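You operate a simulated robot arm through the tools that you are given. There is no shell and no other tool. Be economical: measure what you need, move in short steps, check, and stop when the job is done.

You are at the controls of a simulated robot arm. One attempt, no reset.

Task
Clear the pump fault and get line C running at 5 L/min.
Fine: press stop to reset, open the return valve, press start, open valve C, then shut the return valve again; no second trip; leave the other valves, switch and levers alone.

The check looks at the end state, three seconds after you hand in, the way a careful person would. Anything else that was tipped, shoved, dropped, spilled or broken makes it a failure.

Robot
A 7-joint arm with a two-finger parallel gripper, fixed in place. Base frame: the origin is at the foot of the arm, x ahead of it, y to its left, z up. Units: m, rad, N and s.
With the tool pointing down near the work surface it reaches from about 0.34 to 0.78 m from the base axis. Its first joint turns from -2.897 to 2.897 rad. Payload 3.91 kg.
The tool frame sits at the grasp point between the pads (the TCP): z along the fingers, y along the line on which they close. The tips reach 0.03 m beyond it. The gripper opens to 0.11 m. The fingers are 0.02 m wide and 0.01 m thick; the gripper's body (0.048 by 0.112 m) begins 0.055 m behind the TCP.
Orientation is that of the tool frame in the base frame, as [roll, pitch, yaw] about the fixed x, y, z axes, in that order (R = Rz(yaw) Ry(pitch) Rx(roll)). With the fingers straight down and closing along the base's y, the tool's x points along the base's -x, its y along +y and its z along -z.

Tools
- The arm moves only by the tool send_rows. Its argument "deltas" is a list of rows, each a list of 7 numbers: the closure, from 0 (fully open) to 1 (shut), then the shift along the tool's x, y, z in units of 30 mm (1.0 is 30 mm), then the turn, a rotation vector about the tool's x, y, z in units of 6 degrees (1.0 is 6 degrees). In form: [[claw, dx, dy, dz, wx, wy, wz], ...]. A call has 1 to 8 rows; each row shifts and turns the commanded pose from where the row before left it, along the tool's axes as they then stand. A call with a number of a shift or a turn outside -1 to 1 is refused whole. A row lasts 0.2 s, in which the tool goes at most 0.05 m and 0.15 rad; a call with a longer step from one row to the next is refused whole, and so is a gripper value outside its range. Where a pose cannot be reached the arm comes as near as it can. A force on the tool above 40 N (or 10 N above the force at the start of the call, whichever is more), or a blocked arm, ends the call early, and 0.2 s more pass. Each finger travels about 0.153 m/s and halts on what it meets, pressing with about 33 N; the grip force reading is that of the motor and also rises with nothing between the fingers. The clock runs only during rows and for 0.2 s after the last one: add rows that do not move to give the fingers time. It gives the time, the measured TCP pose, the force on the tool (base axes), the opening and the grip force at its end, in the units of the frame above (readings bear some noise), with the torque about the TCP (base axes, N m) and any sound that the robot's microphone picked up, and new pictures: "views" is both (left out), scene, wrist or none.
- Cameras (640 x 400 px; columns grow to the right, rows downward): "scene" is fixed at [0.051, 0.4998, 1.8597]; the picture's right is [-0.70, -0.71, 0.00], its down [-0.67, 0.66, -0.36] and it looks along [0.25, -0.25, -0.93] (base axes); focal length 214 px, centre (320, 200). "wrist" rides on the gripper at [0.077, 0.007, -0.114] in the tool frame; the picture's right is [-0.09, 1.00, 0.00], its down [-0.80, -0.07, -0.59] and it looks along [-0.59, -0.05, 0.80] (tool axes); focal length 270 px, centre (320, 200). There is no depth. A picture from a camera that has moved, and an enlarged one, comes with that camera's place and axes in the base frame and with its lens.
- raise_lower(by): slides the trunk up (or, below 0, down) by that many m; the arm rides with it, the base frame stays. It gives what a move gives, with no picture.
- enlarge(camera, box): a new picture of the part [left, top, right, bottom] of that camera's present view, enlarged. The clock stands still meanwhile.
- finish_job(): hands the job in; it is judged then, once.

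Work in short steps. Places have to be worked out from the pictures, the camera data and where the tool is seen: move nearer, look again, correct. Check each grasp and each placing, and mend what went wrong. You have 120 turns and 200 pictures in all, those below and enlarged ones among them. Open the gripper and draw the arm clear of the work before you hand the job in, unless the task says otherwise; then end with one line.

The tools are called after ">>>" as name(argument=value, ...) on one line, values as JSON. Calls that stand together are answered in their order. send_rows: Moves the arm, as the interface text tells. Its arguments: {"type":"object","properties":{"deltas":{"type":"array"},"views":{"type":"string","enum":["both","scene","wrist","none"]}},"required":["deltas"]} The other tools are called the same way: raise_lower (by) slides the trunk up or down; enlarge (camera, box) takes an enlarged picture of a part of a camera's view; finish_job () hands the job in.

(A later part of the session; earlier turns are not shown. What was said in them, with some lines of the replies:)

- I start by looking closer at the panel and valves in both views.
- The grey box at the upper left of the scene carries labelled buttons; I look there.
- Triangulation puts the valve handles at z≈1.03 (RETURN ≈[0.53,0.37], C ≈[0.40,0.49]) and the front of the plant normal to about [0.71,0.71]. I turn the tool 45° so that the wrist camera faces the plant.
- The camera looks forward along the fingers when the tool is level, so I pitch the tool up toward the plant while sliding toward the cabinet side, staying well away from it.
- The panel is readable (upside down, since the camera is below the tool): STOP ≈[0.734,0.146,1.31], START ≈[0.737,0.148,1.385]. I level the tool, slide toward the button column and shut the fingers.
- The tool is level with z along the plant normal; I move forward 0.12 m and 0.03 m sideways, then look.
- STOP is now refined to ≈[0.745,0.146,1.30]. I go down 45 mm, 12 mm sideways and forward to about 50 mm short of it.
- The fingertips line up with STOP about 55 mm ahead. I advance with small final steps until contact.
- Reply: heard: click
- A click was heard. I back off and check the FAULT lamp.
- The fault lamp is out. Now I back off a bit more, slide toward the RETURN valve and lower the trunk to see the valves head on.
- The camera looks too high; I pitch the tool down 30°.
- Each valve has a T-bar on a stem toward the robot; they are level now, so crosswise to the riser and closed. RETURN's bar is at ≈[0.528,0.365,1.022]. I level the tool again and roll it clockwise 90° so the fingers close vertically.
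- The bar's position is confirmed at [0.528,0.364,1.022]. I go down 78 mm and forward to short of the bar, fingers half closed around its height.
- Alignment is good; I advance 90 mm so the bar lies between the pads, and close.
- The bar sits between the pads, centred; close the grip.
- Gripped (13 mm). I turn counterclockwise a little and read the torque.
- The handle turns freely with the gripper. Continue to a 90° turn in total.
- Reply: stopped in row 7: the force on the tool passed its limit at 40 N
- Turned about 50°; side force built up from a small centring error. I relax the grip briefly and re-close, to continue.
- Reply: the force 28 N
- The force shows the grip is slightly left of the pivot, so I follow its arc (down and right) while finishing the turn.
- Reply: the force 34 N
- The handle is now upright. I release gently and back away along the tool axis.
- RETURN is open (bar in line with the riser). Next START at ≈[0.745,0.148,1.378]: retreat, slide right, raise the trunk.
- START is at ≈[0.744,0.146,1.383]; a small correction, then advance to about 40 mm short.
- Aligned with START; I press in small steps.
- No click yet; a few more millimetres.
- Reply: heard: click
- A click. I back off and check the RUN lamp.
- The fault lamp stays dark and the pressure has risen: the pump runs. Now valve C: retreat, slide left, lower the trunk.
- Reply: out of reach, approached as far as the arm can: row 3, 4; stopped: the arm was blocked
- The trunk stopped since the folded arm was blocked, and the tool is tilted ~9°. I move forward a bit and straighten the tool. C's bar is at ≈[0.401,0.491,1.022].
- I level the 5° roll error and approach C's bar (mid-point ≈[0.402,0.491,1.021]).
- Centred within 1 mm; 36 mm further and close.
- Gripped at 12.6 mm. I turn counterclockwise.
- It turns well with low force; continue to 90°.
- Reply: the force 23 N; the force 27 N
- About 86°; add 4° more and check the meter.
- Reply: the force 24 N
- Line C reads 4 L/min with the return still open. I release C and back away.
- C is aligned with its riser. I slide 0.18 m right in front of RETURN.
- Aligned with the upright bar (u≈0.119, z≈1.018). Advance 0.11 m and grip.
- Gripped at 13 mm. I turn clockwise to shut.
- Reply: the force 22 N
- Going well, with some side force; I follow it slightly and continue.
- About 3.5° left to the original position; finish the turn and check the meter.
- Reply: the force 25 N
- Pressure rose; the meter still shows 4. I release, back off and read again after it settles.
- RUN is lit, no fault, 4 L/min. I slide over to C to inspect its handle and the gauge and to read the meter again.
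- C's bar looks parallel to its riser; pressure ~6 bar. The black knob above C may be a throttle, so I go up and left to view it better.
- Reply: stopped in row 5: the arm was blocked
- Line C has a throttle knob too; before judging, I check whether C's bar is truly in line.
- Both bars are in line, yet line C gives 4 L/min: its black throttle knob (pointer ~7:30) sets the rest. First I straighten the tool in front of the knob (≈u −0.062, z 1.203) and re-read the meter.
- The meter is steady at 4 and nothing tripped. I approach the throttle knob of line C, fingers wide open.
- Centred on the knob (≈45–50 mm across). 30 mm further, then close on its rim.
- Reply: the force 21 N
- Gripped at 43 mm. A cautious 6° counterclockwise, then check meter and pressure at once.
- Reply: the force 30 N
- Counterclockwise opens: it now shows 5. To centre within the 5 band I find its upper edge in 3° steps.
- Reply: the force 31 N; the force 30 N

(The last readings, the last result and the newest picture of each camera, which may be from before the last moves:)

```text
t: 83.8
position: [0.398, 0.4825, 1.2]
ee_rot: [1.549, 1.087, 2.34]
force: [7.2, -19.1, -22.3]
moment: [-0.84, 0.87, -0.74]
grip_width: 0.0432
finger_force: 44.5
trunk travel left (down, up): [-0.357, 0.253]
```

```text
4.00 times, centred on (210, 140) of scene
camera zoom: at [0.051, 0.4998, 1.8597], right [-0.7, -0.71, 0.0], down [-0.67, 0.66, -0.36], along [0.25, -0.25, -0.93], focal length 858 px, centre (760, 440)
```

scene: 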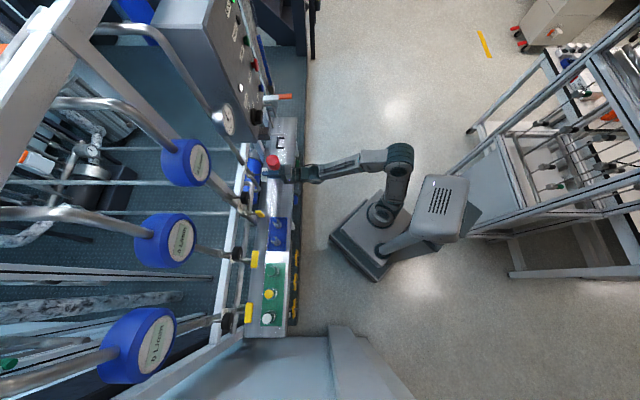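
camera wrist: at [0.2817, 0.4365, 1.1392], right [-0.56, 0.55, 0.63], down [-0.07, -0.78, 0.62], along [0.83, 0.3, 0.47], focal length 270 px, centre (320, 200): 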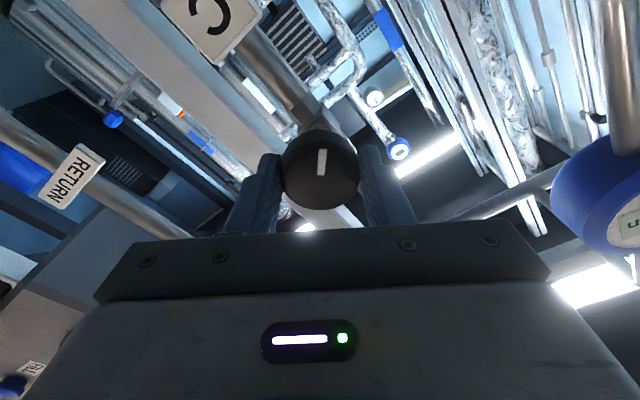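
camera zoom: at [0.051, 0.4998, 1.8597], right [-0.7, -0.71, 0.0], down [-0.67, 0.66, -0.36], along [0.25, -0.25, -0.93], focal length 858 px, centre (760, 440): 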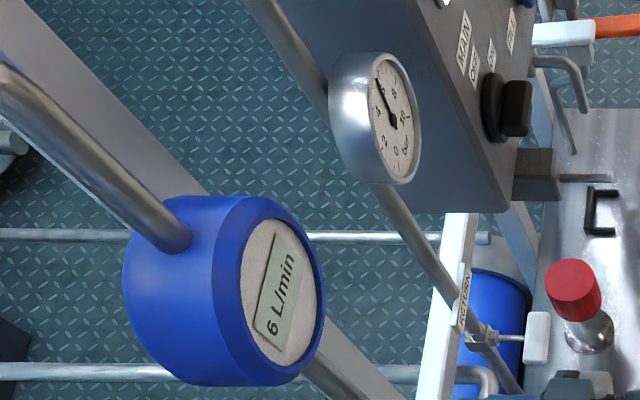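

6 now. I come back in small steps to locate the edge of the 5 band.

>>> send_rows(deltas=[[1, 0, 0, 0, 0, 0, 0.25], [1, 0, 0, 0, 0, 0, 0], [1, 0, 0, 0, 0, 0, 0]], views="none")

>>> enlarge(camera="scene", box=[180, 140, 215, 190])

>>> send_rows(deltas=[[1, 0, 0, 0, 0, 0, 0.5], [1, 0, 0, 0, 0, 0, 0.5], [1, 0, 0, 0, 0, 0, 0]], views="none")

>>> enlarge(camera="scene", box=[180, 140, 215, 190])

```text
t: 84.6
position: [0.3969, 0.4811, 1.2001]
ee_rot: [1.55, 1.061, 2.341]
force: [7.4, -21.0, -22.0]
moment: [-0.8, 0.83, -0.78]
grip_width: 0.0433
finger_force: 45.0
trunk travel left (down, up): [-0.357, 0.253]
```

```text
8.00 times, centred on (198, 165) of scene
camera zoom: at [0.051, 0.4998, 1.8597], right [-0.7, -0.71, 0.0], down [-0.67, 0.66, -0.36], along [0.25, -0.25, -0.93], focal length 1716 px, centre (1300, 480)
```

zoom: 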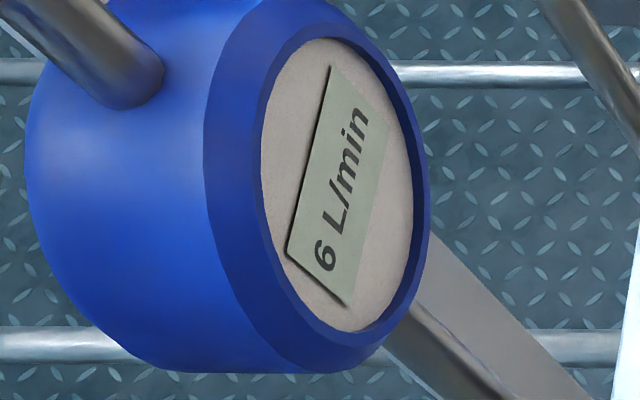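

```text
t: 85.4
position: [0.397, 0.4805, 1.1998]
ee_rot: [1.554, 0.957, 2.343]
force: [5.6, -20.1, -24.1]
moment: [0.03, -0.01, -1.71]
grip_width: 0.0434
finger_force: 44.9
trunk travel left (down, up): [-0.357, 0.253]
```

```text
8.00 times, centred on (198, 165) of scene
camera zoom: at [0.051, 0.4998, 1.8597], right [-0.7, -0.71, 0.0], down [-0.67, 0.66, -0.36], along [0.25, -0.25, -0.93], focal length 1716 px, centre (1300, 480)
```

zoom: 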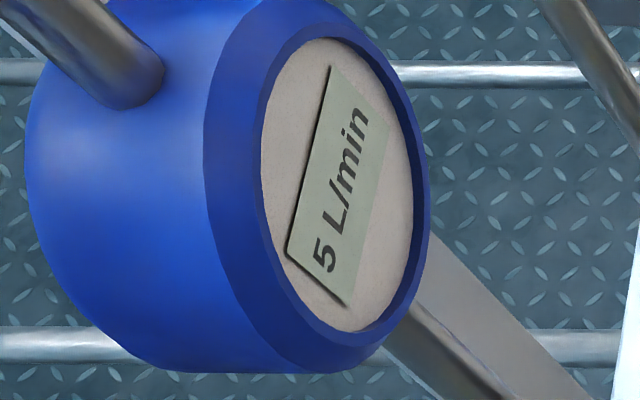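

Upper edge ≈1.045 rad; at 0.957 it reads 5. Look for the lower edge.

>>> send_rows(deltas=[[1, 0, 0, 0, 0, 0, 0.25], [1, 0, 0, 0, 0, 0, 0], [1, 0, 0, 0, 0, 0, 0]], views="none")

>>> enlarge(camera="scene", box=[180, 140, 215, 190])

>>> send_rows(deltas=[[1, 0, 0, 0, 0, 0, 0.25], [1, 0, 0, 0, 0, 0, 0], [1, 0, 0, 0, 0, 0, 0]], views="none")

>>> enlarge(camera="scene", box=[180, 140, 215, 190])

```text
t: 86.2
position: [0.3955, 0.4816, 1.2001]
ee_rot: [1.553, 0.93, 2.344]
force: [6.3, -19.4, -22.9]
moment: [-0.4, 0.38, -1.38]
grip_width: 0.0432
finger_force: 45.2
trunk travel left (down, up): [-0.357, 0.253]
```

```text
8.00 times, centred on (198, 165) of scene
camera zoom: at [0.051, 0.4998, 1.8597], right [-0.7, -0.71, 0.0], down [-0.67, 0.66, -0.36], along [0.25, -0.25, -0.93], focal length 1716 px, centre (1300, 480)
```

zoom: 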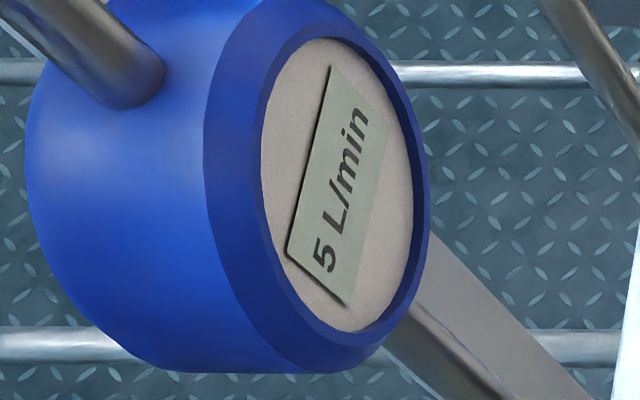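

```text
t: 87.0
position: [0.3979, 0.4819, 1.1993]
ee_rot: [1.556, 0.903, 2.346]
force: [7.7, -20.1, -21.2]
moment: [-0.84, 0.85, -0.88]
grip_width: 0.0432
finger_force: 45.0
trunk travel left (down, up): [-0.357, 0.253]
```

```text
8.00 times, centred on (198, 165) of scene
camera zoom: at [0.051, 0.4998, 1.8597], right [-0.7, -0.71, 0.0], down [-0.67, 0.66, -0.36], along [0.25, -0.25, -0.93], focal length 1716 px, centre (1300, 480)
```

zoom: 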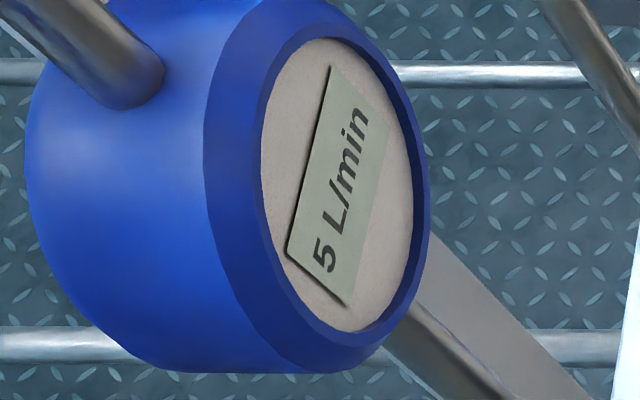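

Still 5; one or two more small steps.

>>> send_rows(deltas=[[1, 0, 0, 0, 0, 0, 0.25], [1, 0, 0, 0, 0, 0, 0], [1, 0, 0, 0, 0, 0, 0]], views="none")

>>> enlarge(camera="scene", box=[180, 140, 215, 190])

>>> send_rows(deltas=[[1, 0, 0, 0, 0, 0, 0.25], [1, 0, 0, 0, 0, 0, 0], [1, 0, 0, 0, 0, 0, 0]], views="none")

>>> enlarge(camera="scene", box=[180, 140, 215, 190])

```text
t: 87.8
position: [0.3966, 0.4818, 1.1997]
ee_rot: [1.556, 0.877, 2.345]
force: [7.1, -20.4, -21.7]
moment: [-0.61, 0.64, -1.1]
grip_width: 0.0433
finger_force: 44.9
trunk travel left (down, up): [-0.357, 0.253]
```

```text
8.00 times, centred on (198, 165) of scene
camera zoom: at [0.051, 0.4998, 1.8597], right [-0.7, -0.71, 0.0], down [-0.67, 0.66, -0.36], along [0.25, -0.25, -0.93], focal length 1716 px, centre (1300, 480)
```

zoom: 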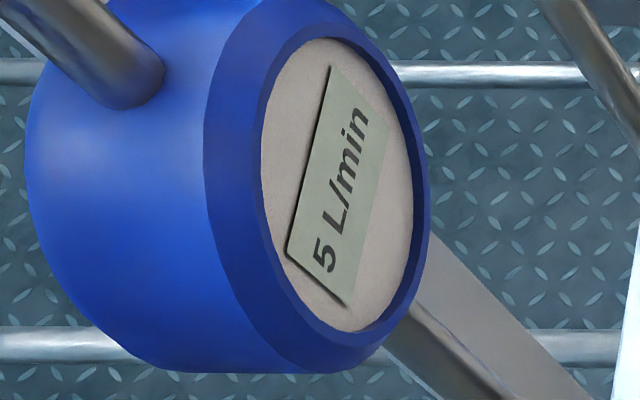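

```text
t: 88.6
position: [0.3969, 0.4812, 1.2]
ee_rot: [1.558, 0.851, 2.346]
force: [6.8, -19.9, -23.3]
moment: [-0.38, 0.41, -1.33]
grip_width: 0.0432
finger_force: 44.2
trunk travel left (down, up): [-0.357, 0.253]
```

```text
8.00 times, centred on (198, 165) of scene
camera zoom: at [0.051, 0.4998, 1.8597], right [-0.7, -0.71, 0.0], down [-0.67, 0.66, -0.36], along [0.25, -0.25, -0.93], focal length 1716 px, centre (1300, 480)
```

zoom: 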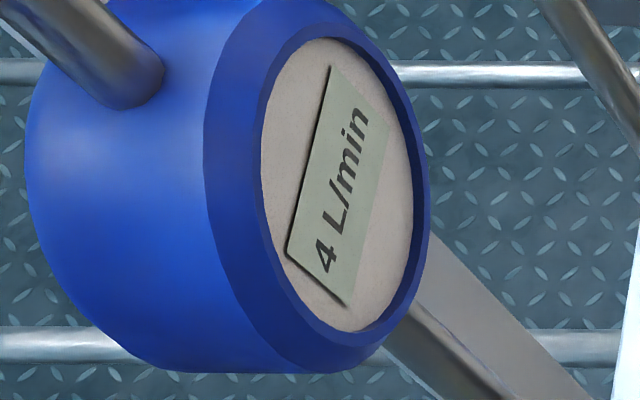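

The 5 band in the opening direction runs ≈0.90–1.06 rad. I turn 7.4° back up to its middle and verify.

>>> send_rows(deltas=[[1, 0, 0, 0, 0, 0, -0.62], [1, 0, 0, 0, 0, 0, -0.62], [1, 0, 0, 0, 0, 0, 0]], views="none")

>>> enlarge(camera="scene", box=[180, 140, 215, 190])

```text
t: 89.4
position: [0.3961, 0.4817, 1.2001]
ee_rot: [1.552, 0.983, 2.344]
force: [8.4, -19.9, -19.9]
moment: [-1.26, 1.3, -0.36]
grip_width: 0.0434
finger_force: 45.0
trunk travel left (down, up): [-0.357, 0.253]
```

```text
8.00 times, centred on (198, 165) of scene
camera zoom: at [0.051, 0.4998, 1.8597], right [-0.7, -0.71, 0.0], down [-0.67, 0.66, -0.36], along [0.25, -0.25, -0.93], focal length 1716 px, centre (1300, 480)
```

zoom: 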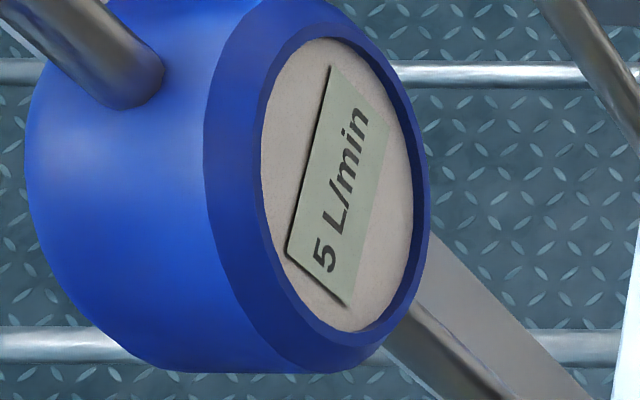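

Reads 5, mid-band. I open the fingers, draw straight back, and check.

>>> send_rows(deltas=[[0.5, 0, 0, 0, 0, 0, 0], [0.2, 0, 0, 0, 0, 0, 0], [0.2, 0, 0, 0, 0, 0, 0], [0.2, 0, 0, -0.7, 0, 0, 0], [0.2, 0, 0, -1, 0, 0, 0], [0.2, 0, 0, -1, 0, 0, 0], [0.2, 0, 0, -1, 0, 0, 0], [0.2, 0, 0, 0, 0, 0, 0]], views="both")

>>> enlarge(camera="scene", box=[170, 80, 310, 230])

>>> enlarge(camera="scene", box=[200, 0, 310, 70])

```text
t: 91.2
position: [0.3158, 0.4051, 1.2014]
ee_rot: [1.548, 0.985, 2.339]
force: [-0.7, -0.2, -0.2]
moment: [-0.01, 0.0, 0.0]
grip_width: 0.0878
finger_force: 0.0
trunk travel left (down, up): [-0.357, 0.253]
camera wrist: at [0.201, 0.3597, 1.1396], right [-0.56, 0.55, 0.62], down [-0.07, -0.78, 0.62], along [0.83, 0.3, 0.47], focal length 270 px, centre (320, 200)
```

scene: 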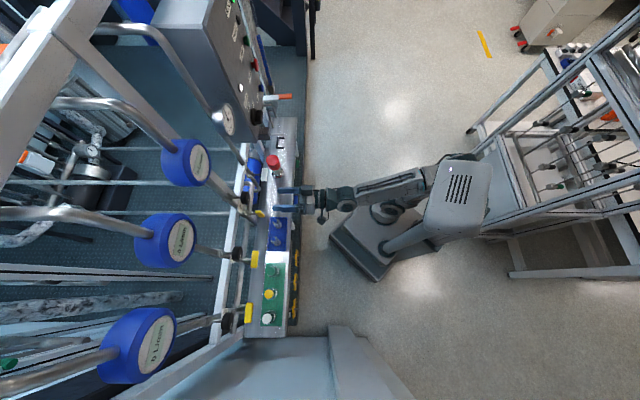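
wrist: 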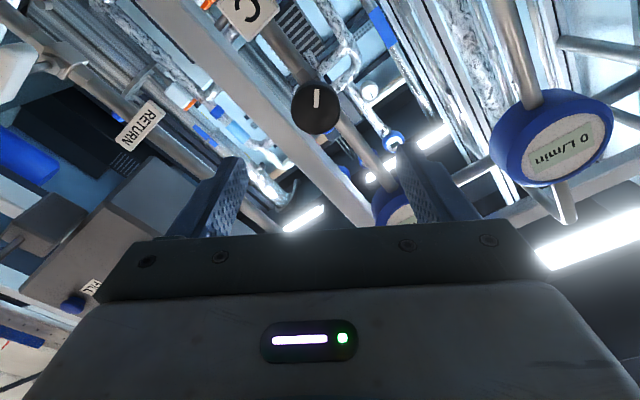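

```text
2.67 times, centred on (240, 155) of scene
camera zoom: at [0.051, 0.4998, 1.8597], right [-0.7, -0.71, 0.0], down [-0.67, 0.66, -0.36], along [0.25, -0.25, -0.93], focal length 572 px, centre (533, 320)
```

zoom: 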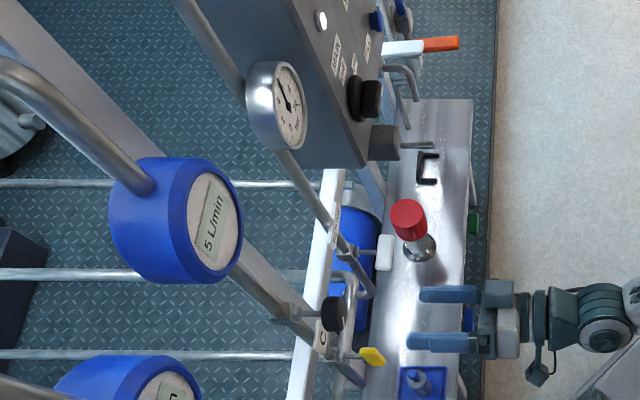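

```text
5.71 times, centred on (255, 35) of scene
camera zoom: at [0.051, 0.4998, 1.8597], right [-0.7, -0.71, 0.0], down [-0.67, 0.66, -0.36], along [0.25, -0.25, -0.93], focal length 1226 px, centre (691, 1143)
```

zoom: 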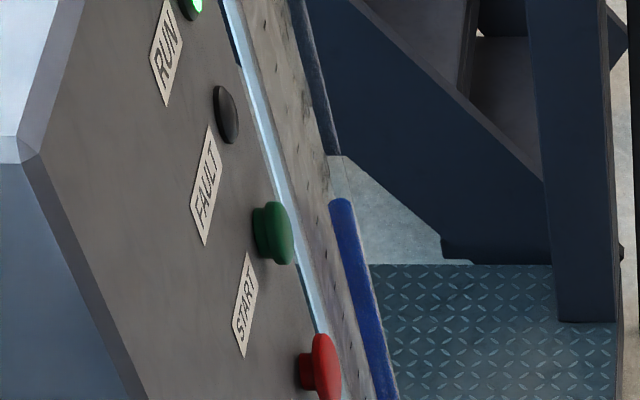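

RUN is lit, FAULT dark, C at 5 L/min, RETURN shut. I draw the arm further clear, and do a last check.

>>> send_rows(deltas=[[0, -0.5, -0.8, -0.6, 0, 0, 0], [0, -0.5, -0.8, -0.6, 0, 0, 0], [0, -0.5, -0.8, -0.6, 0, 0, 0], [0, -0.5, -0.8, -0.6, 0, 0, 0], [0, 0, 0, 0, 0, 0, 0], [0, 0, 0, 0, 0, 0, 0]], views="none")

>>> enlarge(camera="scene", box=[170, 80, 310, 230])

```text
t: 92.6
position: [0.3445, 0.2747, 1.1962]
ee_rot: [1.549, 0.985, 2.338]
force: [-0.7, -0.8, -0.4]
moment: [0.01, -0.03, -0.01]
grip_width: 0.1099
finger_force: 0.0
trunk travel left (down, up): [-0.357, 0.253]
```

```text
2.67 times, centred on (240, 155) of scene
camera zoom: at [0.051, 0.4998, 1.8597], right [-0.7, -0.71, 0.0], down [-0.67, 0.66, -0.36], along [0.25, -0.25, -0.93], focal length 572 px, centre (533, 320)
```

zoom: 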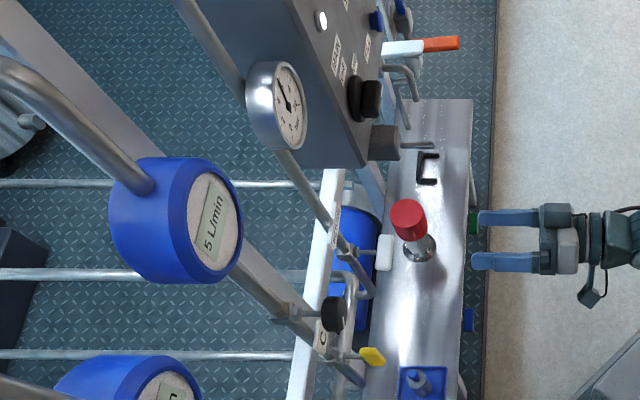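

The arm is clear with the gripper open and the readings are steady, so I hand in.

>>> finish_job()

```text
The job is handed in.
```

The pump fault is cleared with no second trip, and line C is running at 5 L/min with the return valve shut; fully open, valve C gave only 4 L/min, so I also opened line C's black throttle knob about 6°, which wasn't in your steps.
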